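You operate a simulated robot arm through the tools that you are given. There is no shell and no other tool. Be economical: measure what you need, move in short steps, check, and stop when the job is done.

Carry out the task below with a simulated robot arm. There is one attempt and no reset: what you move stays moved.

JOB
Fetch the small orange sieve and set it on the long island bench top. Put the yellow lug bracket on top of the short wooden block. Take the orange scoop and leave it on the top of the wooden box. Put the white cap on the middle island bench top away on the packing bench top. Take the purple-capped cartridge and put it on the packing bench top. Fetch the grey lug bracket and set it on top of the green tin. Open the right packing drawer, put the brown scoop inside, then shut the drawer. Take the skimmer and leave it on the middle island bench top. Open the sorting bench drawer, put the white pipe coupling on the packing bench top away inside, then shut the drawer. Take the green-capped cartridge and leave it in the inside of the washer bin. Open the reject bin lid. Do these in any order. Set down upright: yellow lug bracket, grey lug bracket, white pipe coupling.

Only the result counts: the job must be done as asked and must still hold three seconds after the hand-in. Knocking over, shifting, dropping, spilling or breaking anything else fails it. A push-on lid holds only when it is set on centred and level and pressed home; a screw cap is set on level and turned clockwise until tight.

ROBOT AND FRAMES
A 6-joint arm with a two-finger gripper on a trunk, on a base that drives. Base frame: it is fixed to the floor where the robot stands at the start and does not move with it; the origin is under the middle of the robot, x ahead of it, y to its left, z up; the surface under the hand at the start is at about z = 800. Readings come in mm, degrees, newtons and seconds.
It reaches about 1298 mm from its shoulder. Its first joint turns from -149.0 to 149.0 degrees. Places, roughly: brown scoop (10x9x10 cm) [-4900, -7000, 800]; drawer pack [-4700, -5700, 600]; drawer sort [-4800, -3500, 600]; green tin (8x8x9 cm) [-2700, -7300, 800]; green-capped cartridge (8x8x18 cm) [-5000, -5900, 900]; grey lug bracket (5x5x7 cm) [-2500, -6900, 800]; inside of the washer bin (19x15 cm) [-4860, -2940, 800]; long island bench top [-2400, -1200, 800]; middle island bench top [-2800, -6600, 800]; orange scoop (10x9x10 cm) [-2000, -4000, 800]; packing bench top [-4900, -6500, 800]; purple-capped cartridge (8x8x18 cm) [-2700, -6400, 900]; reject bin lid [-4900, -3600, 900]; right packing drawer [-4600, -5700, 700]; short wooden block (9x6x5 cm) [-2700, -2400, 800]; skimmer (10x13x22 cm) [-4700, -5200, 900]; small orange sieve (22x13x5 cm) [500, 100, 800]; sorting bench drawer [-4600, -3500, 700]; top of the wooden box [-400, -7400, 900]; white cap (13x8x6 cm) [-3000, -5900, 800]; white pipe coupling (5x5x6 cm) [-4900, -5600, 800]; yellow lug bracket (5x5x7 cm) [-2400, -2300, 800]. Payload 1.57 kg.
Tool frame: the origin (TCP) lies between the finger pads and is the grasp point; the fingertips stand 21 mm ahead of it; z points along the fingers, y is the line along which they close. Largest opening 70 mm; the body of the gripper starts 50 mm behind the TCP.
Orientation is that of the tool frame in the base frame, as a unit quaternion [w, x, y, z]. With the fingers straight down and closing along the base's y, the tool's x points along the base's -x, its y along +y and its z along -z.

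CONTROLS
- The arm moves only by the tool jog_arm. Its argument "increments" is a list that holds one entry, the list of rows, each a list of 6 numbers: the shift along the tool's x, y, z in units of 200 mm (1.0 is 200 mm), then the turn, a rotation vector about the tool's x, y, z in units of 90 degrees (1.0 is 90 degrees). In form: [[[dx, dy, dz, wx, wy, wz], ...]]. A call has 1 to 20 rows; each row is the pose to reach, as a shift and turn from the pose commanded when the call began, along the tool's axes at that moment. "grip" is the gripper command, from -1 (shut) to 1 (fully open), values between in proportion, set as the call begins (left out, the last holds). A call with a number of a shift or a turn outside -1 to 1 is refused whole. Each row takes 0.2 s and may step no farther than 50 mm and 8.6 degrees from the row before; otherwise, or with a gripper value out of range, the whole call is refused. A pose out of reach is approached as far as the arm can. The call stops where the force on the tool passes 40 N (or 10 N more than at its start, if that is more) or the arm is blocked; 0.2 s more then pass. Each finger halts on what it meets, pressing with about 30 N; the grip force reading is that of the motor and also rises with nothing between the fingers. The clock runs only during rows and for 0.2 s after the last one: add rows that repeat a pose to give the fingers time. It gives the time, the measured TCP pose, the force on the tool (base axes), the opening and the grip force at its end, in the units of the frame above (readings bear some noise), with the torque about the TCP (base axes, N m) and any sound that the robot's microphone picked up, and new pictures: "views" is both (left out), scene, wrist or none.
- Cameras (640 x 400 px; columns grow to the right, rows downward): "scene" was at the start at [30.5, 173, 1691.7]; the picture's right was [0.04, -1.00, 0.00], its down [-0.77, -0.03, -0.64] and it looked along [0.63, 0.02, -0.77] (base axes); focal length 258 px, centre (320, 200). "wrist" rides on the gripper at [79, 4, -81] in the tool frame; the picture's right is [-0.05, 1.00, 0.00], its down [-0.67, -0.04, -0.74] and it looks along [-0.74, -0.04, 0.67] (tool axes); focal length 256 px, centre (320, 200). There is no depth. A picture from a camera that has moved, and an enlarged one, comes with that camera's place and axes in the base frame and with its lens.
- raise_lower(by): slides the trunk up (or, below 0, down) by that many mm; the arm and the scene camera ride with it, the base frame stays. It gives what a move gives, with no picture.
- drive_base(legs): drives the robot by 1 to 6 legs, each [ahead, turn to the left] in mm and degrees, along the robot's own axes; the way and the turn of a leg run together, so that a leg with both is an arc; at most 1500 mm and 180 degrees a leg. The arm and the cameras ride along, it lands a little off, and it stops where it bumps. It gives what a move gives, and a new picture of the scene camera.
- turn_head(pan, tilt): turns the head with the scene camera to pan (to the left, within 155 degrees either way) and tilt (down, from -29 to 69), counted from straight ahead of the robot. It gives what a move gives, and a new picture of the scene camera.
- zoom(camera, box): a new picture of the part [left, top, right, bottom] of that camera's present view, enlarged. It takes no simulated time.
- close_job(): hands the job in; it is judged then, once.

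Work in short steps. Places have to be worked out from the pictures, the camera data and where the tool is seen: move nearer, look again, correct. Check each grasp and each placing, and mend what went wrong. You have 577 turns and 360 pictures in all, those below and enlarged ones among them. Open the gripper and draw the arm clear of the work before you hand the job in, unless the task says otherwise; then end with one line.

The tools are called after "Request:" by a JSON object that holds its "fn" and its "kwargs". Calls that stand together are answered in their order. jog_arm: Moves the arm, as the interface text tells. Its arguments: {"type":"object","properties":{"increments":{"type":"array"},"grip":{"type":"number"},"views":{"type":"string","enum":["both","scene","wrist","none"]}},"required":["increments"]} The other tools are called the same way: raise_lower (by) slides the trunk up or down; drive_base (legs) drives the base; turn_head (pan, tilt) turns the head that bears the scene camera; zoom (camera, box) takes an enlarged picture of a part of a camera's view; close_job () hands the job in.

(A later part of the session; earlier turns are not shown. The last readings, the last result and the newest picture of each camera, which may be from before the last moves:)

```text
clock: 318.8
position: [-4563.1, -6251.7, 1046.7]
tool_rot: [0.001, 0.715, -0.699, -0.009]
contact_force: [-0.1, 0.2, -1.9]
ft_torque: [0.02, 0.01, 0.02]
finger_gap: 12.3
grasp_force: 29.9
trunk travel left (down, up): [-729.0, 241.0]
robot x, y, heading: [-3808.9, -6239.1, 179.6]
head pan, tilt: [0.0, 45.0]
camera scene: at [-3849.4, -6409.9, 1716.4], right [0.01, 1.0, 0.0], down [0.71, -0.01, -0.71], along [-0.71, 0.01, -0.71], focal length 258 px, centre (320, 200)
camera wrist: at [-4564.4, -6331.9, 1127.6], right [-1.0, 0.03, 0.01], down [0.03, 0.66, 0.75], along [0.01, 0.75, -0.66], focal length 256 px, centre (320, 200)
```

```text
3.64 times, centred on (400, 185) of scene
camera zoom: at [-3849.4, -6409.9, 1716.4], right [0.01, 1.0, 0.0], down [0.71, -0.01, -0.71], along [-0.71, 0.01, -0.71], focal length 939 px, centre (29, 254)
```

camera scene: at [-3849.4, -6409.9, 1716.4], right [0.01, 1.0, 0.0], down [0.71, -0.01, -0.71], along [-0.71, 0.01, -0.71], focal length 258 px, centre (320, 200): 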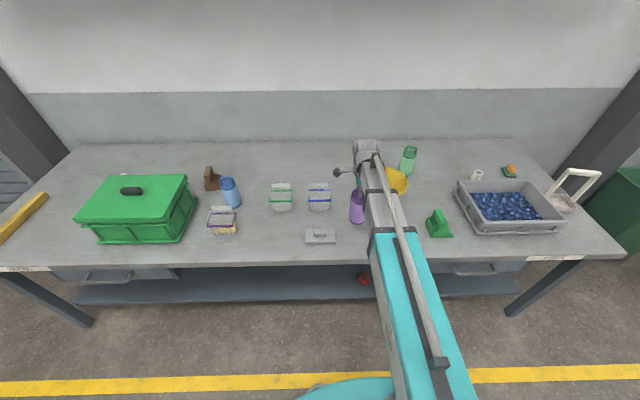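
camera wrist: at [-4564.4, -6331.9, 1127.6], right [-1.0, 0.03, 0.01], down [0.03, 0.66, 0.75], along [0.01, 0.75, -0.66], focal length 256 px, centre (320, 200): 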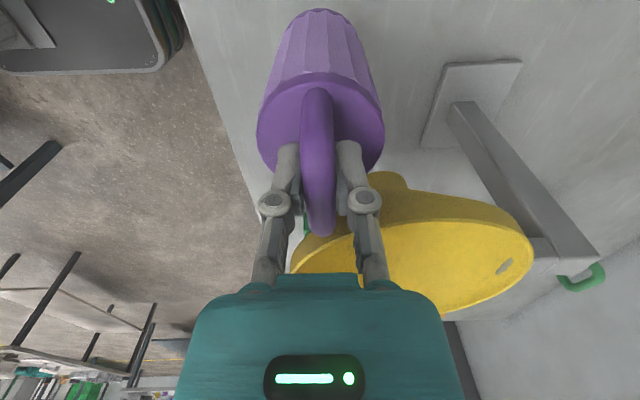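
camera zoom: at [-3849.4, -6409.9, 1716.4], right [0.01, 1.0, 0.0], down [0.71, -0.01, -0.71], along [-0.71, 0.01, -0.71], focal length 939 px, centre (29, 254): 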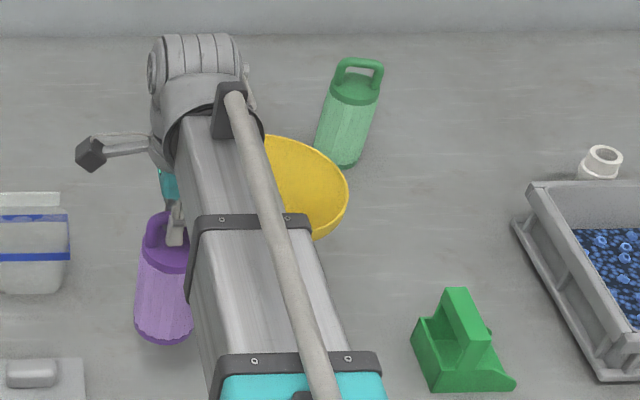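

The funnel rim is wide (≈95 mm radius at z≈1030) but hasn't moved (its foot is at the same spot). I'll place instead at ≈(-4550,-6640), well clear.

Request:
{"fn": "raise_lower", "kwargs": {"by": 60}}

Request:
{"fn": "jog_arm", "kwargs": {"increments": [[[0.2, 0, 0, 0, 0, 0], [0.4, 0.01, 0, 0, 0, 0], [0.6, 0.01, 0, 0, 0, 0], [0.8, 0.02, 0, 0, 0, 0], [0.98, 0.02, 0, 0, 0, 0]]], "views": "none"}}

Request:
{"fn": "jog_arm", "kwargs": {"increments": [[[0.2, 0, 0, 0, 0, 0], [0.4, 0.01, 0, 0, 0, 0], [0.6, 0.01, 0, 0, 0, 0], [0.8, 0.02, 0, 0, 0, 0], [0.96, 0.0, 0, 0, 0, 0]]], "views": "both"}}

```text
clock: 319.8
position: [-4563.0, -6252.0, 1107.8]
tool_rot: [0.0, 0.715, -0.699, -0.01]
contact_force: [-0.9, 0.6, -2.2]
ft_torque: [0.02, -0.05, -0.02]
finger_gap: 12.5
grasp_force: 30.3
trunk travel left (down, up): [-789.0, 181.0]
robot x, y, heading: [-3808.8, -6239.0, 179.6]
head pan, tilt: [0.0, 45.0]
```

```text
clock: 320.9
position: [-4563.3, -6449.1, 1107.0]
tool_rot: [-0.001, 0.715, -0.699, -0.01]
contact_force: [0.4, -0.3, -2.0]
ft_torque: [-0.01, 0.0, 0.03]
finger_gap: 12.6
grasp_force: 30.0
trunk travel left (down, up): [-789.0, 181.0]
robot x, y, heading: [-3808.1, -6238.3, 179.5]
head pan, tilt: [0.0, 45.0]
```

```text
clock: 322.1
position: [-4558.3, -6639.4, 1108.1]
tool_rot: [0.0, 0.715, -0.699, -0.01]
contact_force: [-0.1, 0.2, -1.8]
ft_torque: [0.0, -0.03, 0.0]
finger_gap: 12.7
grasp_force: 29.9
out of reach, approached as far as the arm can: row 1, 2, 3, 4, 5
trunk travel left (down, up): [-789.0, 181.0]
robot x, y, heading: [-3813.8, -6241.7, 179.1]
head pan, tilt: [0.0, 45.0]
camera scene: at [-3849.4, -6410.4, 1776.4], right [0.01, 1.0, 0.0], down [0.71, -0.01, -0.71], along [-0.71, 0.01, -0.71], focal length 258 px, centre (320, 200)
camera wrist: at [-4560.1, -6720.0, 1187.4], right [-1.0, 0.03, 0.01], down [0.03, 0.66, 0.75], along [0.01, 0.75, -0.66], focal length 256 px, centre (320, 200)
```

scene: 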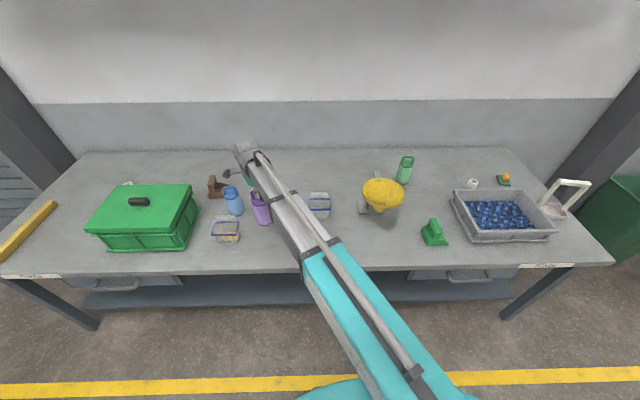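
wrist: 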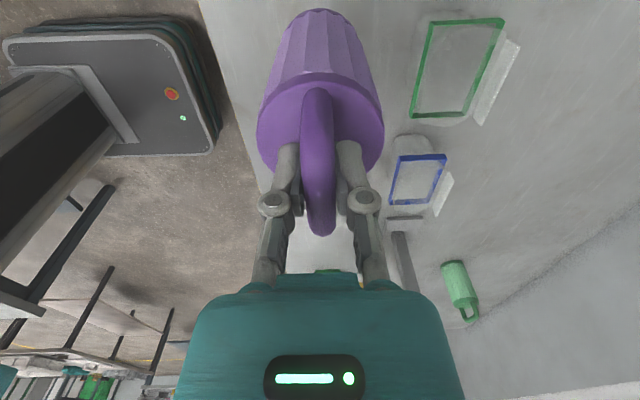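

Clear here. Lower to just above, then small steps.

Request:
{"fn": "raise_lower", "kwargs": {"by": -125}}

Request:
{"fn": "raise_lower", "kwargs": {"by": -12}}

Request:
{"fn": "raise_lower", "kwargs": {"by": -4}}

Request:
{"fn": "raise_lower", "kwargs": {"by": -3}}

```text
clock: 323.7
position: [-4558.3, -6639.1, 983.5]
tool_rot: [0.0, 0.715, -0.699, -0.01]
contact_force: [-0.7, 1.1, -2.8]
ft_torque: [0.01, -0.03, 0.02]
finger_gap: 12.6
grasp_force: 30.1
trunk travel left (down, up): [-664.0, 306.0]
robot x, y, heading: [-3807.5, -6240.7, 179.5]
head pan, tilt: [0.0, 45.0]
```

```text
clock: 324.3
position: [-4557.3, -6639.9, 970.7]
tool_rot: [0.0, 0.715, -0.699, -0.01]
contact_force: [-0.3, 0.3, -0.9]
ft_torque: [0.0, 0.0, 0.01]
finger_gap: 12.5
grasp_force: 29.8
trunk travel left (down, up): [-652.0, 318.0]
robot x, y, heading: [-3812.2, -6240.5, 179.6]
head pan, tilt: [0.0, 45.0]
```

```text
clock: 324.8
position: [-4559.4, -6639.6, 967.3]
tool_rot: [0.0, 0.715, -0.699, -0.01]
contact_force: [0.9, -0.2, -2.0]
ft_torque: [0.01, 0.01, 0.01]
finger_gap: 12.8
grasp_force: 30.1
trunk travel left (down, up): [-648.0, 322.0]
robot x, y, heading: [-3807.4, -6238.0, 179.3]
head pan, tilt: [0.0, 45.0]
```

```text
clock: 325.3
position: [-4559.1, -6639.4, 964.7]
tool_rot: [0.001, 0.715, -0.699, -0.009]
contact_force: [-0.6, -0.5, -0.9]
ft_torque: [-0.03, 0.0, 0.0]
finger_gap: 12.6
grasp_force: 29.9
trunk travel left (down, up): [-645.0, 325.0]
robot x, y, heading: [-3810.1, -6237.9, 179.7]
head pan, tilt: [0.0, 45.0]
```

Not yet in contact; continue 2 mm at a time.

Request:
{"fn": "raise_lower", "kwargs": {"by": -2}}

Request:
{"fn": "raise_lower", "kwargs": {"by": -2}}

Request:
{"fn": "raise_lower", "kwargs": {"by": -2}}

```text
clock: 325.9
position: [-4558.1, -6638.7, 962.9]
tool_rot: [0.001, 0.715, -0.699, -0.01]
contact_force: [-3.4, -1.6, 12.5]
ft_torque: [-0.29, 0.04, -0.02]
finger_gap: 12.5
grasp_force: 30.1
trunk travel left (down, up): [-643.0, 327.0]
robot x, y, heading: [-3809.4, -6238.7, 179.2]
head pan, tilt: [0.0, 45.0]
```

```text
clock: 326.4
position: [-4557.8, -6638.3, 961.8]
tool_rot: [0.001, 0.714, -0.7, -0.01]
contact_force: [-5.9, 0.2, 23.1]
ft_torque: [0.05, 0.07, -0.01]
finger_gap: 12.7
grasp_force: 29.5
trunk travel left (down, up): [-641.0, 329.0]
robot x, y, heading: [-3806.9, -6236.6, 179.4]
head pan, tilt: [0.0, 45.0]
```

```text
clock: 326.9
position: [-4556.5, -6638.4, 958.9]
tool_rot: [0.0, 0.715, -0.699, -0.01]
contact_force: [-3.7, 0.0, 19.2]
ft_torque: [0.05, -0.07, 0.0]
finger_gap: 12.3
grasp_force: 29.7
trunk travel left (down, up): [-639.0, 331.0]
robot x, y, heading: [-3809.5, -6234.9, 179.4]
head pan, tilt: [0.0, 45.0]
```

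Seated (bench is at 800). Release and rise.

Request:
{"fn": "jog_arm", "kwargs": {"increments": [[[0, 0, 0, 0, 0, 0], [0, 0, 0, 0, 0, 0], [0, 0, 0, 0, 0, 0], [0, 0, 0, 0, 0, 0]]], "grip": 0.4, "views": "none"}}

Request:
{"fn": "raise_lower", "kwargs": {"by": 120}}

Request:
{"fn": "jog_arm", "kwargs": {"increments": [[[0, -0.2, 0, 0, 0, 0]]], "views": "both"}}

```text
clock: 327.9
position: [-4558.5, -6638.9, 958.7]
tool_rot: [0.001, 0.715, -0.699, -0.01]
contact_force: [0.6, 0.8, -0.3]
ft_torque: [-0.01, 0.0, 0.01]
finger_gap: 49.0
grasp_force: 0.0
trunk travel left (down, up): [-639.0, 331.0]
robot x, y, heading: [-3807.4, -6238.1, 179.2]
head pan, tilt: [0.0, 45.0]
```

```text
clock: 329.4
position: [-4556.4, -6639.7, 1078.0]
tool_rot: [0.0, 0.715, -0.699, -0.01]
contact_force: [-0.1, 0.7, -0.7]
ft_torque: [0.04, 0.05, 0.0]
finger_gap: 48.9
grasp_force: 0.1
trunk travel left (down, up): [-759.0, 211.0]
robot x, y, heading: [-3810.5, -6239.5, 179.5]
head pan, tilt: [0.0, 45.0]
```

```text
clock: 329.8
position: [-4517.7, -6637.5, 1078.1]
tool_rot: [0.001, 0.715, -0.699, -0.01]
contact_force: [0.3, 0.3, 0.2]
ft_torque: [-0.01, -0.01, -0.03]
finger_gap: 49.1
grasp_force: 0.0
trunk travel left (down, up): [-759.0, 211.0]
robot x, y, heading: [-3810.7, -6236.4, 179.6]
head pan, tilt: [0.0, 45.0]
camera scene: at [-3848.7, -6409.6, 1746.5], right [0.01, 1.0, 0.0], down [0.71, -0.01, -0.71], along [-0.71, 0.01, -0.71], focal length 258 px, centre (320, 200)
camera wrist: at [-4518.8, -6718.1, 1158.0], right [-1.0, 0.03, 0.01], down [0.03, 0.66, 0.75], along [0.01, 0.75, -0.66], focal length 256 px, centre (320, 200)
```

scene: 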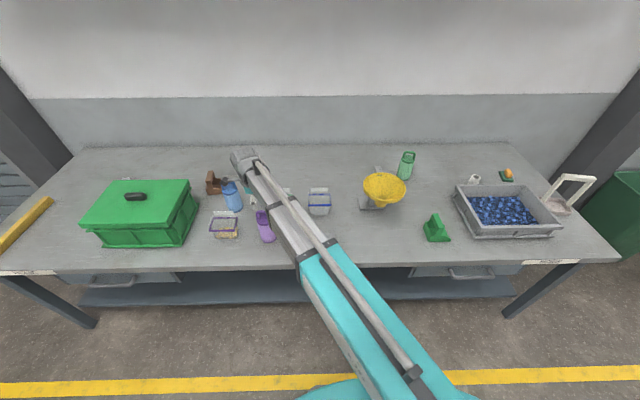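
wrist: 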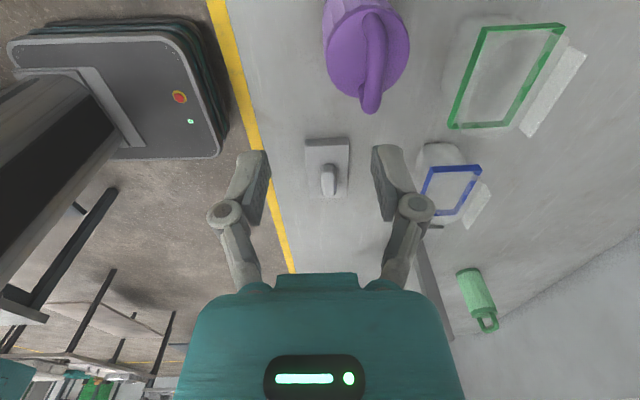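

Purple cartridge placed. Now inspect the packing drawers.

Request:
{"fn": "zoom", "kwargs": {"camera": "scene", "box": [390, 220, 550, 320]}}

```text
4.00 times, centred on (470, 270) of scene
camera zoom: at [-3848.7, -6409.6, 1746.5], right [0.01, 1.0, 0.0], down [0.71, -0.01, -0.71], along [-0.71, 0.01, -0.71], focal length 1032 px, centre (-280, -80)
```

zoom: 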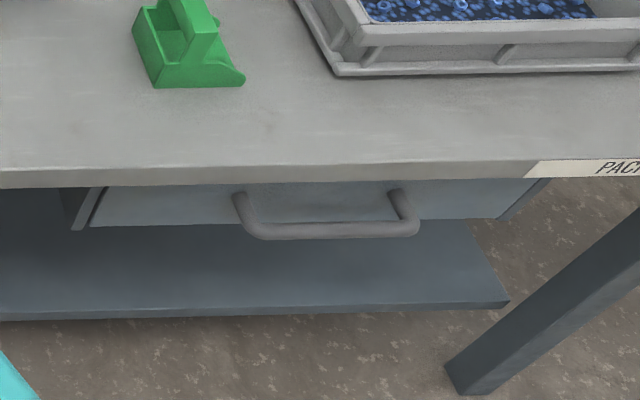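

The drawer handle bar protrudes ≈40 mm past the bench edge (x≈-4392, y≈-5738, z≈725). I'll hook it with the fingers pointing down. First restore gripper yaw and move clear of the bench.

Request:
{"fn": "jog_arm", "kwargs": {"increments": [[[-0.08, -0.08, 0, 0, 0, -0.085], [-0.16, -0.16, 0, 0, 0, -0.17], [-0.24, -0.24, 0, 0, 0, -0.255], [-0.32, -0.32, 0, 0, 0, -0.34], [-0.4, -0.4, 0, 0, 0, -0.425], [-0.48, -0.48, 0, 0, 0, -0.51], [-0.56, -0.56, 0, 0, 0, -0.595], [-0.64, -0.64, 0, 0, 0, -0.68], [-0.72, -0.72, 0, 0, 0, -0.765], [-0.8, -0.8, 0, 0, 0, -0.85], [-0.9, -0.84, 0, 0, 0, -0.93], [-1.0, -0.84, 0, 0, 0, -1.0]]], "views": "none", "grip": -1}}

```text
clock: 332.4
position: [-4355.1, -6433.7, 1078.5]
tool_rot: [-0.007, 1.0, 0.013, -0.007]
contact_force: [0.8, -0.7, 0.2]
ft_torque: [0.01, -0.03, -0.01]
finger_gap: 0.1
grasp_force: 28.4
trunk travel left (down, up): [-759.0, 211.0]
robot x, y, heading: [-3810.4, -6239.1, 179.2]
head pan, tilt: [0.0, 45.0]
```

Request:
{"fn": "jog_arm", "kwargs": {"increments": [[[0, -0.2, 0, -0.009, 0.009, 0.0166], [0, -0.4, 0, -0.009, 0.009, 0.0166], [0, -0.6, 0, -0.009, 0.009, 0.0166], [0, -0.8, 0, -0.009, 0.009, 0.0166], [0, -1.0, 0, -0.009, 0.009, 0.0166]]], "views": "none"}}

Request:
{"fn": "jog_arm", "kwargs": {"increments": [[[0, -0.2, 0, 0, 0, 0], [0, -0.4, 0, 0, 0, 0], [0, -0.6, 0, 0, 0, 0], [0, -0.8, 0, 0, 0, 0], [0, -1.0, 0, 0, 0, 0]]], "views": "none"}}

Request:
{"fn": "jog_arm", "kwargs": {"increments": [[[0, -0.2, 0, 0, 0, 0], [0, -0.4, 0, 0, 0, 0], [0, -0.6, 0, 0, 0, 0], [0, -0.8, 0, 0, 0, 0], [0, -1.0, 0, 0, 0, 0]]], "views": "none"}}

Request:
{"fn": "jog_arm", "kwargs": {"increments": [[[0, -0.2, 0, 0, 0, 0], [0, -0.4, 0, 0, 0, 0], [0, -0.48, 0, 0, 0, 0]]], "views": "both"}}

```text
clock: 333.6
position: [-4359.0, -6233.9, 1078.6]
tool_rot: [0.001, 1.0, -0.002, -0.001]
contact_force: [0.8, 1.0, 0.3]
ft_torque: [0.0, 0.04, -0.01]
finger_gap: 0.0
grasp_force: 28.4
trunk travel left (down, up): [-759.0, 211.0]
robot x, y, heading: [-3810.8, -6237.7, 179.7]
head pan, tilt: [0.0, 45.0]
```

```text
clock: 334.8
position: [-4357.9, -6033.9, 1077.5]
tool_rot: [0.001, 1.0, -0.002, -0.001]
contact_force: [-0.4, 0.5, 0.5]
ft_torque: [-0.02, 0.0, 0.01]
finger_gap: 0.0
grasp_force: 28.2
trunk travel left (down, up): [-759.0, 211.0]
robot x, y, heading: [-3810.0, -6241.6, 179.4]
head pan, tilt: [0.0, 45.0]
```

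```text
clock: 336.0
position: [-4358.4, -5833.3, 1078.2]
tool_rot: [0.001, 1.0, -0.002, 0.0]
contact_force: [0.9, -0.1, 0.0]
ft_torque: [-0.02, 0.01, 0.0]
finger_gap: 0.1
grasp_force: 28.5
trunk travel left (down, up): [-759.0, 211.0]
robot x, y, heading: [-3808.8, -6241.2, 179.5]
head pan, tilt: [0.0, 45.0]
```

```text
clock: 336.8
position: [-4357.3, -5738.0, 1078.7]
tool_rot: [0.0, 1.0, -0.002, 0.0]
contact_force: [0.4, 0.6, 0.4]
ft_torque: [0.02, 0.01, 0.02]
finger_gap: 0.1
grasp_force: 28.3
trunk travel left (down, up): [-759.0, 211.0]
robot x, y, heading: [-3812.0, -6242.7, 179.4]
head pan, tilt: [0.0, 45.0]
camera scene: at [-3849.0, -6409.7, 1746.5], right [0.01, 1.0, 0.0], down [0.71, -0.01, -0.71], along [-0.71, 0.01, -0.71], focal length 258 px, centre (320, 200)
camera wrist: at [-4277.9, -5742.7, 1158.8], right [-0.06, -1.0, 0.0], down [-0.67, 0.04, 0.74], along [-0.74, 0.04, -0.67], focal length 256 px, centre (320, 200)
```

scene: 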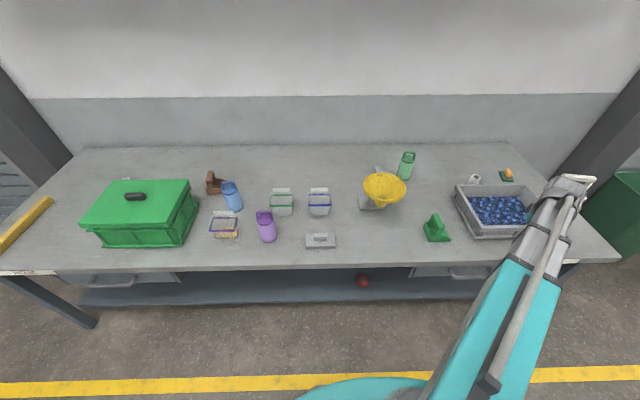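
wrist: 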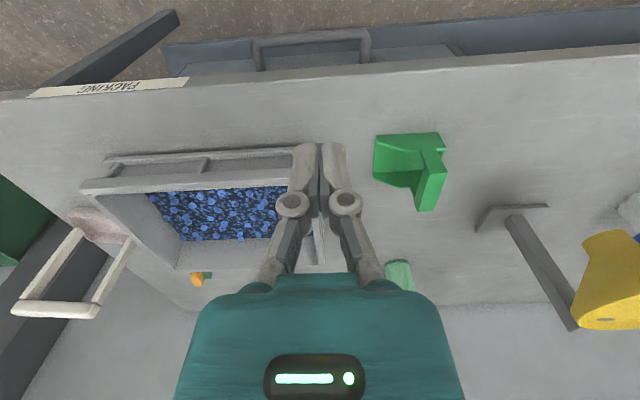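

The bar is at about (-4405,-5730,698), only slightly proud of the bench edge (≈-4420). I'll tilt the tool ~30° so the fingertips point in under the edge; test that tilt here in free space.

Request:
{"fn": "jog_arm", "kwargs": {"increments": [[[0, 0, 0, 0, -0.085, 0], [0, 0, 0, 0, -0.17, 0], [0, 0, 0, 0, -0.255, 0], [0, 0, 0, 0, -0.333, 0]]], "views": "wrist"}}

```text
clock: 337.8
position: [-4356.7, -5738.7, 1103.6]
tool_rot: [-0.001, 0.966, -0.002, -0.259]
contact_force: [-0.3, -0.4, 0.5]
ft_torque: [0.0, -0.04, 0.02]
finger_gap: 0.0
grasp_force: 28.8
out of reach, approached as far as the arm can: row 2, 3, 4
trunk travel left (down, up): [-759.0, 211.0]
robot x, y, heading: [-3809.8, -6239.1, 179.5]
head pan, tilt: [0.0, 45.0]
camera wrist: at [-4247.6, -5742.9, 1133.3], right [-0.05, -1.0, 0.03], down [-0.2, 0.04, 0.98], along [-0.98, 0.04, -0.2], focal length 256 px, centre (320, 200)
```

wrist: 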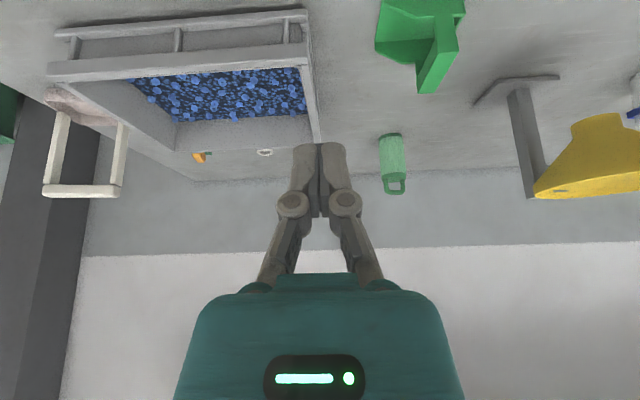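

Tilt works (30°). Descend in front of the handle with the tilted fingers and look.

Request:
{"fn": "raise_lower", "kwargs": {"by": -330}}

Request:
{"fn": "jog_arm", "kwargs": {"increments": [[[0, 0, 0, 0, 0, 0]]], "views": "wrist"}}

```text
clock: 341.1
position: [-4358.2, -5738.3, 773.2]
tool_rot: [-0.001, 0.966, -0.003, -0.258]
contact_force: [-0.5, -0.5, -0.9]
ft_torque: [0.0, 0.01, 0.0]
finger_gap: 0.0
grasp_force: 28.9
trunk travel left (down, up): [-429.0, 541.0]
robot x, y, heading: [-3807.7, -6238.1, 179.6]
head pan, tilt: [0.0, 45.0]
```

```text
clock: 341.4
position: [-4356.9, -5738.5, 773.3]
tool_rot: [-0.001, 0.966, -0.003, -0.257]
contact_force: [1.3, 0.0, 0.3]
ft_torque: [0.01, 0.0, -0.02]
finger_gap: 0.0
grasp_force: 28.1
trunk travel left (down, up): [-429.0, 541.0]
robot x, y, heading: [-3809.0, -6238.5, 179.3]
head pan, tilt: [0.0, 45.0]
camera wrist: at [-4248.0, -5742.9, 803.2], right [-0.05, -1.0, 0.03], down [-0.21, 0.04, 0.98], along [-0.98, 0.04, -0.21], focal length 256 px, centre (320, 200)
```

wrist: 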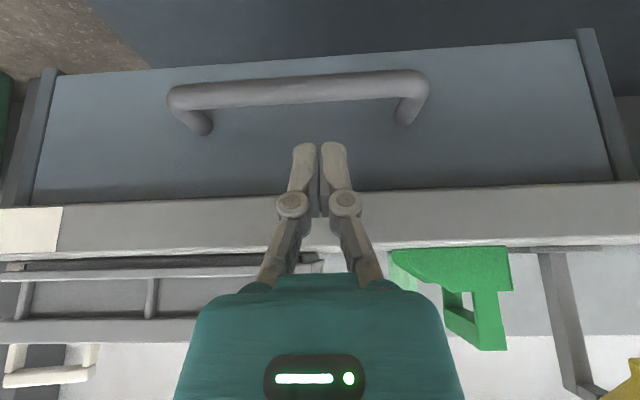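

Drawer front is ≈55 mm behind the bar, slab bottom z≈763. Lower to just above the bar, go in over it, then drop behind it.

Request:
{"fn": "raise_lower", "kwargs": {"by": -35}}

Request:
{"fn": "jog_arm", "kwargs": {"increments": [[[-0.14, 0, 0.081, 0, 0, 0], [-0.2815, 0, 0.1625, 0, 0, 0]]], "views": "none"}}

Request:
{"fn": "raise_lower", "kwargs": {"by": -30}}

Request:
{"fn": "jog_arm", "kwargs": {"increments": [[[0, 0, 0, 0, 0, 0]]], "views": "wrist"}}

```text
clock: 342.2
position: [-4356.1, -5738.2, 738.2]
tool_rot: [0.0, 0.966, -0.002, -0.257]
contact_force: [0.5, 0.3, 0.6]
ft_torque: [0.0, 0.01, 0.03]
finger_gap: 0.0
grasp_force: 28.6
trunk travel left (down, up): [-394.0, 576.0]
robot x, y, heading: [-3808.8, -6238.8, 179.3]
head pan, tilt: [0.0, 45.0]
```

```text
clock: 342.8
position: [-4423.2, -5738.9, 737.5]
tool_rot: [0.001, 0.966, -0.002, -0.258]
contact_force: [0.7, 0.9, 0.0]
ft_torque: [0.02, 0.01, -0.02]
finger_gap: 0.2
grasp_force: 29.1
trunk travel left (down, up): [-394.0, 576.0]
robot x, y, heading: [-3808.1, -6238.5, 179.4]
head pan, tilt: [0.0, 45.0]
```

```text
clock: 343.3
position: [-4422.2, -5739.3, 726.3]
tool_rot: [-0.001, 0.964, -0.005, -0.264]
contact_force: [10.6, -5.2, 13.0]
ft_torque: [0.09, 0.87, 0.19]
finger_gap: 0.2
grasp_force: 28.7
trunk travel left (down, up): [-380.0, 590.0]
robot x, y, heading: [-3807.9, -6234.5, 179.7]
head pan, tilt: [0.0, 45.0]
stopped: the force on the tool passed its limit at 59 N (the readings are from after the stop); the commanded pose is now the measured one
```

```text
clock: 343.7
position: [-4422.1, -5738.8, 726.6]
tool_rot: [0.0, 0.965, -0.004, -0.264]
contact_force: [14.9, -6.5, 11.0]
ft_torque: [0.34, 1.21, 0.25]
finger_gap: 0.0
grasp_force: 28.5
trunk travel left (down, up): [-380.0, 590.0]
robot x, y, heading: [-3809.5, -6240.4, 179.6]
head pan, tilt: [0.0, 45.0]
camera wrist: at [-4312.6, -5743.8, 755.2], right [-0.05, -1.0, 0.03], down [-0.19, 0.04, 0.98], along [-0.98, 0.05, -0.2], focal length 256 px, centre (320, 200)
```

wrist: 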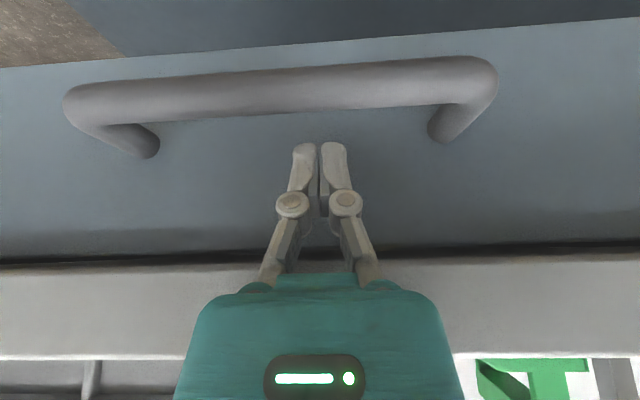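

The gripper body is touching the bench edge. Back out; I'll instead pitch the tool fully horizontal and grip the bar with vertical closing.

Request:
{"fn": "raise_lower", "kwargs": {"by": 14}}

Request:
{"fn": "jog_arm", "kwargs": {"increments": [[[0.173, 0, -0.1, 0, 0, 0], [0.346, 0, -0.2, 0, 0, 0], [0.52, 0, -0.3, 0, 0, 0], [0.69, 0, -0.4, 0, 0, 0]]], "views": "none"}}

Request:
{"fn": "jog_arm", "kwargs": {"increments": [[[0, 0, 0, 0, -0.085, 0], [0, 0, 0, 0, -0.17, 0], [0, 0, 0, 0, -0.255, 0], [0, 0, 0, 0, -0.34, 0], [0, 0, 0, 0, -0.425, 0], [0, 0, 0, 0, -0.51, 0], [0, 0, 0, 0, -0.595, 0], [0, 0, 0, 0, -0.66, 0]]], "views": "wrist"}}

```text
clock: 344.3
position: [-4425.4, -5737.6, 738.4]
tool_rot: [0.0, 0.965, -0.004, -0.263]
contact_force: [0.0, 0.7, 0.3]
ft_torque: [0.01, 0.0, -0.03]
finger_gap: 0.0
grasp_force: 28.8
trunk travel left (down, up): [-394.0, 576.0]
robot x, y, heading: [-3807.1, -6240.4, 179.4]
head pan, tilt: [0.0, 45.0]
```

```text
clock: 345.3
position: [-4263.3, -5739.5, 738.5]
tool_rot: [0.0, 0.965, -0.005, -0.263]
contact_force: [-0.2, 0.1, 0.0]
ft_torque: [-0.01, 0.01, 0.05]
finger_gap: 0.0
grasp_force: 28.5
trunk travel left (down, up): [-394.0, 576.0]
robot x, y, heading: [-3808.6, -6239.5, 179.6]
head pan, tilt: [0.0, 45.0]
```

```text
clock: 347.1
position: [-4267.0, -5738.6, 899.3]
tool_rot: [-0.001, 0.708, -0.004, -0.706]
contact_force: [0.7, -1.2, -1.3]
ft_torque: [-0.01, -0.01, -0.02]
finger_gap: 0.0
grasp_force: 28.9
out of reach, approached as far as the arm can: row 1, 2, 3, 4, 5, 6, 7, 8
trunk travel left (down, up): [-394.0, 576.0]
robot x, y, heading: [-3806.4, -6242.3, 179.6]
head pan, tilt: [0.0, 45.0]
camera wrist: at [-4185.0, -5742.6, 819.1], right [-0.01, -1.0, 0.06], down [0.74, 0.03, 0.67], along [-0.67, 0.05, 0.74], focal length 256 px, centre (320, 200)
```

wrist: 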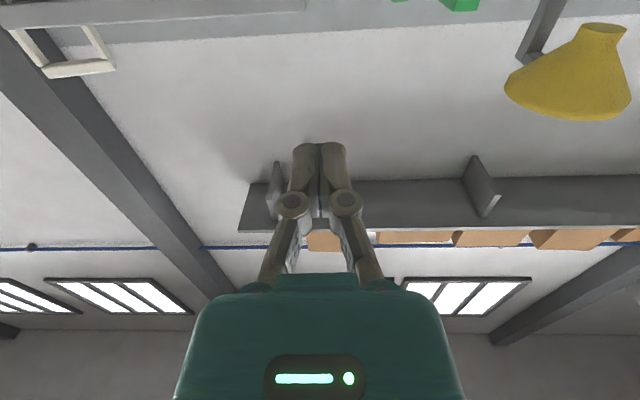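

Horizontal pitch works. Now roll 90° so the fingers close vertically.

Request:
{"fn": "jog_arm", "kwargs": {"increments": [[[0, 0, 0, 0, 0, 0.085], [0, 0, 0, 0, 0, 0.17], [0, 0, 0, 0, 0, 0.255], [0, 0, 0, 0, 0, 0.34], [0, 0, 0, 0, 0, 0.425], [0, 0, 0, 0, 0, 0.51], [0, 0, 0, 0, 0, 0.595], [0, 0, 0, 0, 0, 0.68], [0, 0, 0, 0, 0, 0.765], [0, 0, 0, 0, 0, 0.85], [0, 0, 0, 0, 0, 0.93], [0, 0, 0, 0, 0, 1.0]]], "views": "none", "grip": 1}}

Request:
{"fn": "raise_lower", "kwargs": {"by": -200}}

Request:
{"fn": "jog_arm", "kwargs": {"increments": [[[0, 0, 0, 0, 0, 0]]], "views": "both"}}

```text
clock: 349.7
position: [-4264.6, -5740.0, 899.6]
tool_rot: [-0.5, -0.496, 0.503, 0.502]
contact_force: [0.3, 0.5, 0.8]
ft_torque: [0.0, -0.02, -0.03]
finger_gap: 70.1
grasp_force: 0.1
trunk travel left (down, up): [-394.0, 576.0]
robot x, y, heading: [-3809.2, -6238.0, 179.5]
head pan, tilt: [0.0, 45.0]
```

```text
clock: 351.9
position: [-4265.0, -5739.3, 698.9]
tool_rot: [-0.499, -0.497, 0.502, 0.501]
contact_force: [0.1, 0.3, -0.5]
ft_torque: [0.02, 0.0, -0.01]
finger_gap: 69.8
grasp_force: 0.1
trunk travel left (down, up): [-194.0, 776.0]
robot x, y, heading: [-3808.0, -6235.4, 179.3]
head pan, tilt: [0.0, 45.0]
```

```text
clock: 352.3
position: [-4264.1, -5739.6, 699.1]
tool_rot: [-0.499, -0.496, 0.503, 0.502]
contact_force: [-0.6, 0.0, -0.2]
ft_torque: [-0.01, 0.01, 0.04]
finger_gap: 70.0
grasp_force: 0.0
trunk travel left (down, up): [-194.0, 776.0]
robot x, y, heading: [-3812.2, -6241.5, 179.7]
head pan, tilt: [0.0, 45.0]
camera scene: at [-3849.0, -6409.8, 1181.3], right [0.01, 1.0, 0.0], down [0.71, -0.01, -0.71], along [-0.71, 0.01, -0.71], focal length 258 px, centre (320, 200)
camera wrist: at [-4183.8, -5819.0, 703.1], right [0.0, 0.06, 1.0], down [0.75, 0.66, -0.04], along [-0.66, 0.75, -0.04], focal length 256 px, centre (320, 200)
```

scene: 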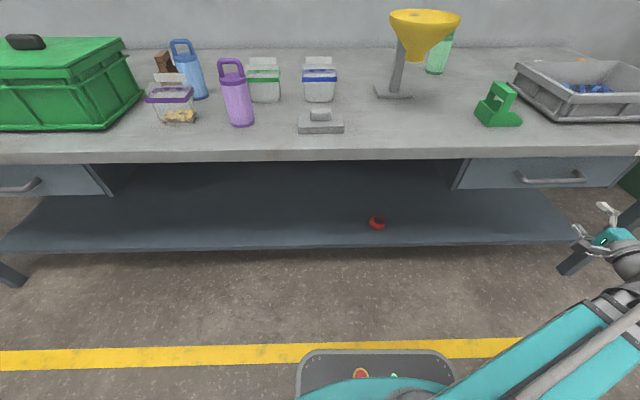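
wrist: 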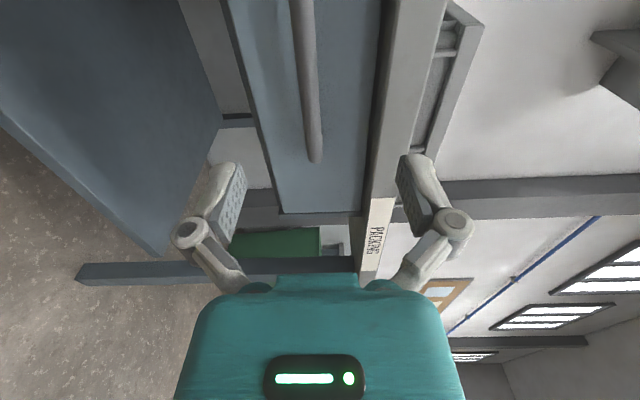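

Bar is within the open fingers' span (bar z≈690). Lower 8 mm and advance to x≈-4405, then close.

Request:
{"fn": "raise_lower", "kwargs": {"by": -8}}

Request:
{"fn": "jog_arm", "kwargs": {"increments": [[[0, 0, 0.2, 0, 0, 0], [0, 0, 0.4, 0, 0, 0], [0, 0, 0.6, 0, 0, 0], [0, 0, 0.7, 0, 0, 0]]], "views": "wrist"}}

```text
clock: 352.9
position: [-4263.2, -5740.4, 690.7]
tool_rot: [-0.5, -0.496, 0.502, 0.502]
contact_force: [-0.5, -0.3, 0.7]
ft_torque: [0.04, 0.01, 0.0]
finger_gap: 70.0
grasp_force: 0.0
trunk travel left (down, up): [-186.0, 784.0]
robot x, y, heading: [-3807.0, -6239.9, 179.4]
head pan, tilt: [0.0, 45.0]
```

```text
clock: 353.9
position: [-4404.8, -5738.3, 690.9]
tool_rot: [-0.498, -0.497, 0.503, 0.501]
contact_force: [0.3, -0.6, 0.1]
ft_torque: [-0.01, -0.01, -0.03]
finger_gap: 70.1
grasp_force: 0.0
trunk travel left (down, up): [-186.0, 784.0]
robot x, y, heading: [-3812.3, -6239.1, 179.4]
head pan, tilt: [0.0, 45.0]
camera wrist: at [-4324.4, -5817.6, 695.0], right [0.0, 0.06, 1.0], down [0.75, 0.66, -0.04], along [-0.66, 0.75, -0.04], focal length 256 px, centre (320, 200)
```

wrist: 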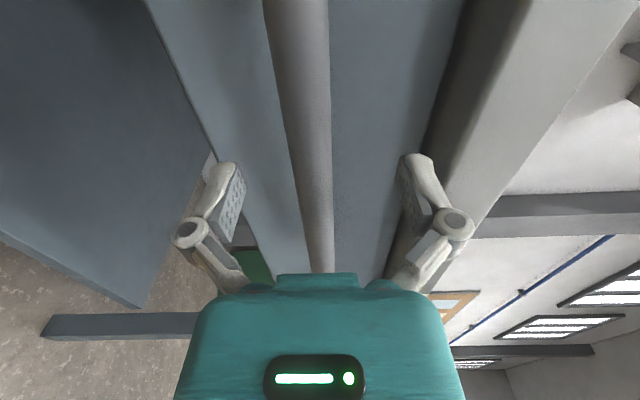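

Close on the bar.

Request:
{"fn": "jog_arm", "kwargs": {"increments": [[[0, 0, 0, 0, 0, 0], [0, 0, 0, 0, 0, 0], [0, 0, 0, 0, 0, 0], [0, 0, 0, 0, 0, 0], [0, 0, 0, 0, 0, 0]]], "grip": -1, "views": "wrist"}}

```text
clock: 355.0
position: [-4403.4, -5738.6, 688.7]
tool_rot: [-0.495, -0.501, 0.504, 0.5]
contact_force: [1.7, 1.3, -22.8]
ft_torque: [-0.06, -0.34, 0.18]
finger_gap: 17.1
grasp_force: 32.0
trunk travel left (down, up): [-186.0, 784.0]
robot x, y, heading: [-3809.3, -6237.4, 179.5]
head pan, tilt: [0.0, 45.0]
stopped in row 5: the force on the tool passed its limit at 41 N (the readings are from after the stop); the commanded pose is now the measured one
camera wrist: at [-4324.0, -5817.5, 692.5], right [-0.01, 0.05, 1.0], down [0.75, 0.66, -0.03], along [-0.66, 0.75, -0.04], focal length 256 px, centre (320, 200)
```

wrist: 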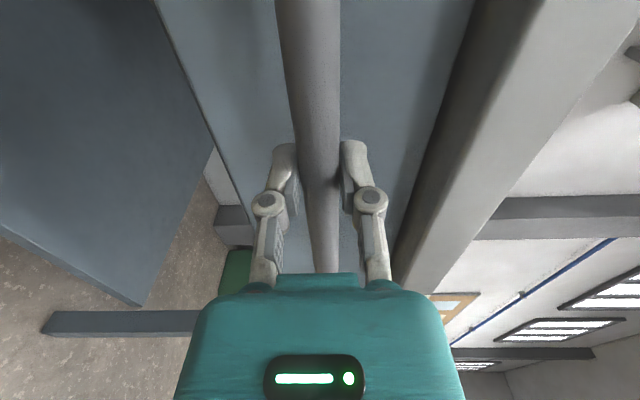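

Bar gripped (17 mm). Relieve the vertical load and pull the drawer out 200 mm.

Request:
{"fn": "raise_lower", "kwargs": {"by": -2}}

Request:
{"fn": "jog_arm", "kwargs": {"increments": [[[0, 0, -0.1, 0, 0, 0], [0, 0, -0.2, 0, 0, 0], [0, 0, -0.3, 0, 0, 0], [0, 0, -0.4, 0, 0, 0], [0, 0, -0.5, 0, 0, 0], [0, 0, -0.6, 0, 0, 0], [0, 0, -0.7, 0, 0, 0], [0, 0, -0.8, 0, 0, 0], [0, 0, -0.9, 0, 0, 0], [0, 0, -1.0, 0, 0, 0]]], "views": "scene"}}

```text
clock: 355.5
position: [-4403.5, -5737.9, 687.5]
tool_rot: [-0.497, -0.499, 0.503, 0.501]
contact_force: [-1.1, 5.2, -4.8]
ft_torque: [0.09, -0.02, 0.53]
finger_gap: 17.1
grasp_force: 31.9
trunk travel left (down, up): [-184.0, 786.0]
robot x, y, heading: [-3807.9, -6240.2, 179.6]
head pan, tilt: [0.0, 45.0]
```

```text
clock: 357.7
position: [-4204.2, -5738.1, 687.0]
tool_rot: [-0.496, -0.497, 0.504, 0.503]
contact_force: [0.8, 23.9, 3.6]
ft_torque: [0.0, 0.03, -0.45]
finger_gap: 17.1
grasp_force: 32.1
trunk travel left (down, up): [-184.0, 786.0]
robot x, y, heading: [-3812.3, -6240.4, 179.4]
head pan, tilt: [0.0, 45.0]
camera scene: at [-3848.9, -6408.6, 1171.4], right [0.01, 1.0, 0.0], down [0.71, -0.01, -0.71], along [-0.71, 0.01, -0.71], focal length 258 px, centre (320, 200)
```

scene: 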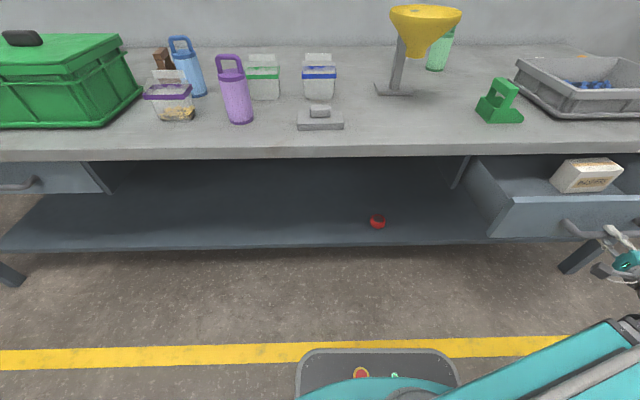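

Drawer opens nicely. Pull another 50 mm, then release and back off.

Request:
{"fn": "jog_arm", "kwargs": {"increments": [[[0, 0, -0.1, 0, 0, 0], [0, 0, -0.2, 0, 0, 0], [0, 0, -0.25, 0, 0, 0]]], "views": "none"}}

Request:
{"fn": "jog_arm", "kwargs": {"increments": [[[0, 0, 0, 0, 0, 0], [0, 0, 0, 0, 0, 0], [0, 0, 0, 0, 0, 0], [0, 0, 0, 0, 0, 0]]], "grip": 1, "views": "none"}}

Request:
{"fn": "jog_arm", "kwargs": {"increments": [[[0, 0, -0.2, 0, 0, 0], [0, 0, -0.4, 0, 0, 0]]], "views": "scene"}}

```text
clock: 358.5
position: [-4152.6, -5738.1, 688.8]
tool_rot: [-0.497, -0.496, 0.504, 0.503]
contact_force: [-0.3, 24.4, 1.4]
ft_torque: [0.0, 0.0, -0.38]
finger_gap: 17.3
grasp_force: 31.6
trunk travel left (down, up): [-184.0, 786.0]
robot x, y, heading: [-3806.1, -6241.0, 179.4]
head pan, tilt: [0.0, 45.0]
```

```text
clock: 359.5
position: [-4152.7, -5740.7, 689.0]
tool_rot: [-0.497, -0.498, 0.503, 0.502]
contact_force: [-0.4, 0.1, -0.5]
ft_torque: [0.02, 0.01, -0.01]
finger_gap: 69.9
grasp_force: 0.0
trunk travel left (down, up): [-184.0, 786.0]
robot x, y, heading: [-3809.0, -6239.7, 179.6]
head pan, tilt: [0.0, 45.0]
```

```text
clock: 360.1
position: [-4074.4, -5741.8, 688.3]
tool_rot: [-0.498, -0.499, 0.503, 0.5]
contact_force: [-0.2, 1.4, 0.3]
ft_torque: [0.04, -0.01, -0.03]
finger_gap: 70.1
grasp_force: 0.1
trunk travel left (down, up): [-184.0, 786.0]
robot x, y, heading: [-3807.8, -6236.6, 179.2]
head pan, tilt: [0.0, 45.0]
camera scene: at [-3849.1, -6409.8, 1171.2], right [0.01, 1.0, 0.0], down [0.71, -0.01, -0.71], along [-0.71, 0.01, -0.71], focal length 258 px, centre (320, 200)
```

scene: 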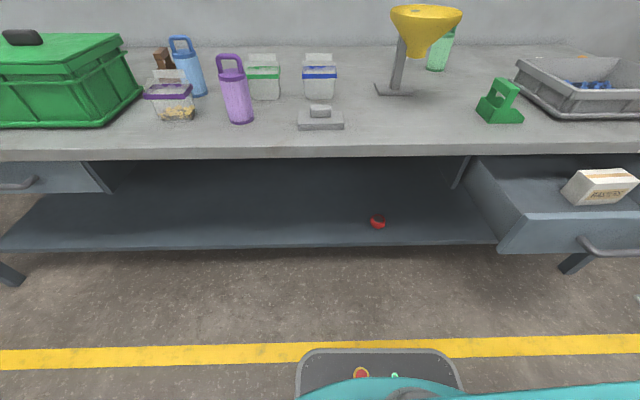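

Drawer is open ≈250 mm. Raise, restore the downward gripper, and reposition for the brown scoop.

Request:
{"fn": "raise_lower", "kwargs": {"by": 540}}

Request:
{"fn": "jog_arm", "kwargs": {"increments": [[[0, 0, 0, 0, 0, -0.085], [0, 0, 0, 0, 0, -0.17], [0, 0, 0, 0, 0, -0.255], [0, 0, 0, 0, 0, -0.34], [0, 0, 0, 0, 0, -0.425], [0, 0, 0, 0, 0, -0.51], [0, 0, 0, 0, 0, -0.595], [0, 0, 0, 0, 0, -0.68], [0, 0, 0, 0, 0, -0.765], [0, 0, 0, 0, 0, -0.85], [0, 0, 0, 0, 0, -0.93], [0, 0, 0, 0, 0, -1.0]]], "views": "none"}}

Request:
{"fn": "jog_arm", "kwargs": {"increments": [[[0, 0, 0, 0, 0.085, 0], [0, 0, 0, 0, 0.17, 0], [0, 0, 0, 0, 0.255, 0], [0, 0, 0, 0, 0.34, 0], [0, 0, 0, 0, 0.425, 0], [0, 0, 0, 0, 0.51, 0], [0, 0, 0, 0, 0.595, 0], [0, 0, 0, 0, 0.68, 0], [0, 0, 0, 0, 0.765, 0], [0, 0, 0, 0, 0.85, 0], [0, 0, 0, 0, 0.93, 0], [0, 0, 0, 0, 1.0, 0]]], "views": "none"}}

```text
refused: 540 is not a number from -400 to 400
```

```text
clock: 362.7
position: [-4074.0, -5740.8, 690.4]
tool_rot: [-0.004, 0.708, -0.001, -0.706]
contact_force: [-0.2, 0.6, -0.1]
ft_torque: [-0.01, 0.01, 0.04]
finger_gap: 70.3
grasp_force: 0.0
trunk travel left (down, up): [-184.0, 786.0]
robot x, y, heading: [-3810.4, -6240.8, 179.7]
head pan, tilt: [0.0, 45.0]
```

```text
clock: 365.3
position: [-4071.4, -5741.4, 503.8]
tool_rot: [0.0, 1.0, -0.004, 0.003]
contact_force: [0.3, -1.0, 0.3]
ft_torque: [0.04, 0.02, -0.01]
finger_gap: 70.3
grasp_force: 0.1
out of reach, approached as far as the arm can: row 1, 2, 3, 4, 5, 6, 7, 8, 9, 10, 11, 12
trunk travel left (down, up): [-184.0, 786.0]
robot x, y, heading: [-3812.3, -6238.8, 179.5]
head pan, tilt: [0.0, 45.0]
```

Request:
{"fn": "raise_lower", "kwargs": {"by": 400}}

Request:
{"fn": "raise_lower", "kwargs": {"by": 200}}

Request:
{"fn": "jog_arm", "kwargs": {"increments": [[[-0.11, 0.17, 0, 0, 0, 0], [-0.22, 0.34, 0, 0, 0, 0], [-0.33, 0.51, 0, 0, 0, 0], [-0.44, 0.68, 0, 0, 0, 0], [-0.55, 0.85, 0, 0, 0, 0]]], "views": "none"}}

Request:
{"fn": "jog_arm", "kwargs": {"increments": [[[-0.11, 0.17, 0, 0, 0, 0], [-0.22, 0.34, 0, 0, 0, 0], [-0.33, 0.51, 0, 0, 0, 0], [-0.44, 0.68, 0, 0, 0, 0], [-0.55, 0.85, 0, 0, 0, 0]]], "views": "none"}}

Request:
{"fn": "jog_arm", "kwargs": {"increments": [[[-0.11, 0.17, 0, 0, 0, 0], [-0.22, 0.34, 0, 0, 0, 0], [-0.33, 0.51, 0, 0, 0, 0], [-0.44, 0.68, 0, 0, 0, 0], [-0.55, 0.85, 0, 0, 0, 0]]], "views": "none"}}

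```text
clock: 369.1
position: [-4070.4, -5743.4, 902.4]
tool_rot: [0.0, 1.0, -0.004, 0.002]
contact_force: [-0.5, 0.2, -0.1]
ft_torque: [-0.01, 0.0, 0.02]
finger_gap: 70.0
grasp_force: 0.0
trunk travel left (down, up): [-584.0, 386.0]
robot x, y, heading: [-3805.8, -6238.7, 179.3]
head pan, tilt: [0.0, 45.0]
```

```text
clock: 371.3
position: [-4070.7, -5742.5, 1102.0]
tool_rot: [0.0, 1.0, -0.005, 0.003]
contact_force: [0.1, -0.3, 0.2]
ft_torque: [0.0, 0.0, 0.04]
finger_gap: 70.0
grasp_force: 0.0
trunk travel left (down, up): [-784.0, 186.0]
robot x, y, heading: [-3812.2, -6242.6, 179.3]
head pan, tilt: [0.0, 45.0]
```

```text
clock: 372.5
position: [-4202.3, -5895.5, 1101.9]
tool_rot: [0.0, 1.0, -0.004, 0.004]
contact_force: [0.6, -0.2, 0.2]
ft_torque: [0.03, -0.01, -0.01]
finger_gap: 70.2
grasp_force: 0.1
out of reach, approached as far as the arm can: row 3, 4, 5
trunk travel left (down, up): [-784.0, 186.0]
robot x, y, heading: [-3809.5, -6239.5, 179.6]
head pan, tilt: [0.0, 45.0]
```

```text
clock: 373.7
position: [-4314.6, -6061.5, 1103.1]
tool_rot: [0.0, 1.0, -0.004, 0.004]
contact_force: [-0.1, -0.4, 0.4]
ft_torque: [-0.05, -0.01, -0.01]
finger_gap: 70.0
grasp_force: 0.0
out of reach, approached as far as the arm can: row 1, 2, 3, 4
trunk travel left (down, up): [-784.0, 186.0]
robot x, y, heading: [-3809.9, -6236.6, 179.4]
head pan, tilt: [0.0, 45.0]
```

```text
clock: 374.9
position: [-4425.7, -6230.8, 1103.4]
tool_rot: [0.0, 1.0, -0.005, 0.002]
contact_force: [-0.3, 0.4, -0.4]
ft_torque: [0.0, -0.01, 0.02]
finger_gap: 70.2
grasp_force: 0.1
trunk travel left (down, up): [-784.0, 186.0]
robot x, y, heading: [-3808.1, -6238.8, 179.6]
head pan, tilt: [0.0, 45.0]
```

Request:
{"fn": "drive_base", "kwargs": {"legs": [[40, 0], [0, 90], [720, 0], [0, -90]]}}

```text
clock: 391.6
position: [-4456.3, -7001.1, 1103.0]
tool_rot: [0.0, 1.0, 0.018, 0.003]
contact_force: [0.4, 0.5, 0.8]
ft_torque: [-0.03, 0.0, 0.0]
finger_gap: 70.1
grasp_force: 0.0
trunk travel left (down, up): [-784.0, 186.0]
robot x, y, heading: [-3845.0, -6981.8, -177.9]
head pan, tilt: [0.0, 45.0]
camera scene: at [-3873.4, -7153.9, 1771.2], right [-0.04, 1.0, 0.0], down [0.71, 0.03, -0.71], along [-0.71, -0.03, -0.71], focal length 258 px, centre (320, 200)
```

scene: 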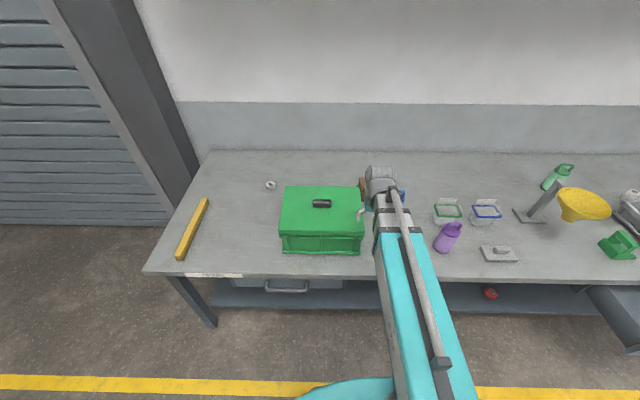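

Request:
{"fn": "jog_arm", "kwargs": {"increments": [[[-0.2, -0.04, 0, 0, 0, 0], [-0.4, -0.08, 0, 0, 0, 0], [-0.6, -0.12, 0, 0, 0, 0], [-0.8, -0.16, 0, 0, 0, 0], [-1.0, -0.2, 0, 0, 0, 0]]], "views": "wrist"}}

```text
clock: 392.8
position: [-4658.9, -6969.6, 1102.1]
tool_rot: [0.001, 1.0, 0.018, 0.002]
contact_force: [-0.1, -1.0, 0.2]
ft_torque: [0.01, 0.01, -0.03]
finger_gap: 70.1
grasp_force: 0.0
trunk travel left (down, up): [-784.0, 186.0]
robot x, y, heading: [-3839.5, -6978.1, -177.9]
head pan, tilt: [0.0, 45.0]
camera wrist: at [-4580.0, -6970.5, 1183.6], right [-0.02, -1.0, 0.0], down [-0.67, 0.01, 0.74], along [-0.74, 0.01, -0.67], focal length 256 px, centre (320, 200)
```

wrist: 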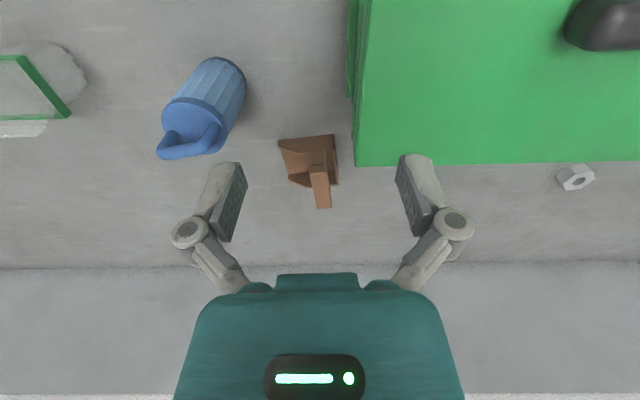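

Brown scoop's post is at ≈(-4905,-6970). Move over it at height and recheck.

Request:
{"fn": "jog_arm", "kwargs": {"increments": [[[-0.2, 0, 0, 0, 0, 0], [-0.4, 0, 0, 0, 0, 0], [-0.6, 0, 0, 0, 0, 0], [-0.8, 0, 0, 0, 0, 0], [-1.0, 0, 0, 0, 0, 0]]], "views": "none"}}

Request:
{"fn": "jog_arm", "kwargs": {"increments": [[[-0.2, 0.04, 0, 0, 0, 0.023]]], "views": "none"}}

Request:
{"fn": "raise_lower", "kwargs": {"by": -110}}

Request:
{"fn": "jog_arm", "kwargs": {"increments": [[[0, 0, 0, 0, 0, 0]]], "views": "both"}}

```text
clock: 394.0
position: [-4858.3, -6977.5, 1102.9]
tool_rot: [0.0, 1.0, 0.018, 0.002]
contact_force: [-0.2, -1.1, -0.1]
ft_torque: [0.02, 0.01, 0.01]
finger_gap: 70.0
grasp_force: 0.1
trunk travel left (down, up): [-784.0, 186.0]
robot x, y, heading: [-3840.8, -6980.4, -177.8]
head pan, tilt: [0.0, 45.0]
```

```text
clock: 394.4
position: [-4900.0, -6987.1, 1102.4]
tool_rot: [0.0, 1.0, 0.001, 0.003]
contact_force: [0.5, -0.2, 0.0]
ft_torque: [0.04, 0.02, -0.04]
finger_gap: 69.7
grasp_force: 0.1
trunk travel left (down, up): [-784.0, 186.0]
robot x, y, heading: [-3843.6, -6984.6, -178.0]
head pan, tilt: [0.0, 45.0]
```

```text
clock: 395.8
position: [-4897.7, -6986.9, 993.8]
tool_rot: [0.0, 1.0, 0.0, 0.003]
contact_force: [0.8, -0.2, 0.5]
ft_torque: [-0.03, -0.01, 0.01]
finger_gap: 69.9
grasp_force: 0.0
trunk travel left (down, up): [-674.0, 296.0]
robot x, y, heading: [-3841.3, -6977.8, -177.9]
head pan, tilt: [0.0, 45.0]
```

```text
clock: 396.2
position: [-4896.4, -6986.7, 992.4]
tool_rot: [0.0, 1.0, 0.0, 0.003]
contact_force: [-0.3, -0.1, -0.1]
ft_torque: [0.01, -0.01, -0.01]
finger_gap: 69.8
grasp_force: 0.1
trunk travel left (down, up): [-674.0, 296.0]
robot x, y, heading: [-3843.7, -6978.7, -177.9]
head pan, tilt: [0.0, 45.0]
camera scene: at [-3873.4, -7153.9, 1661.2], right [-0.04, 1.0, 0.0], down [0.71, 0.03, -0.71], along [-0.71, -0.03, -0.71], focal length 258 px, centre (320, 200)
camera wrist: at [-4818.4, -6990.8, 1073.8], right [-0.05, -1.0, 0.0], down [-0.67, 0.03, 0.74], along [-0.74, 0.04, -0.67], focal length 256 px, centre (320, 200)
```

scene: 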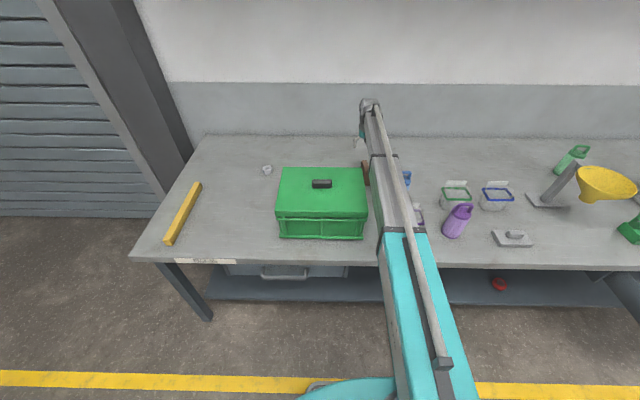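
wrist: 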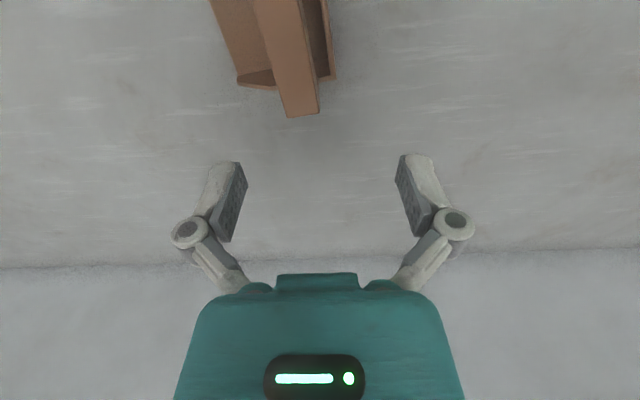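

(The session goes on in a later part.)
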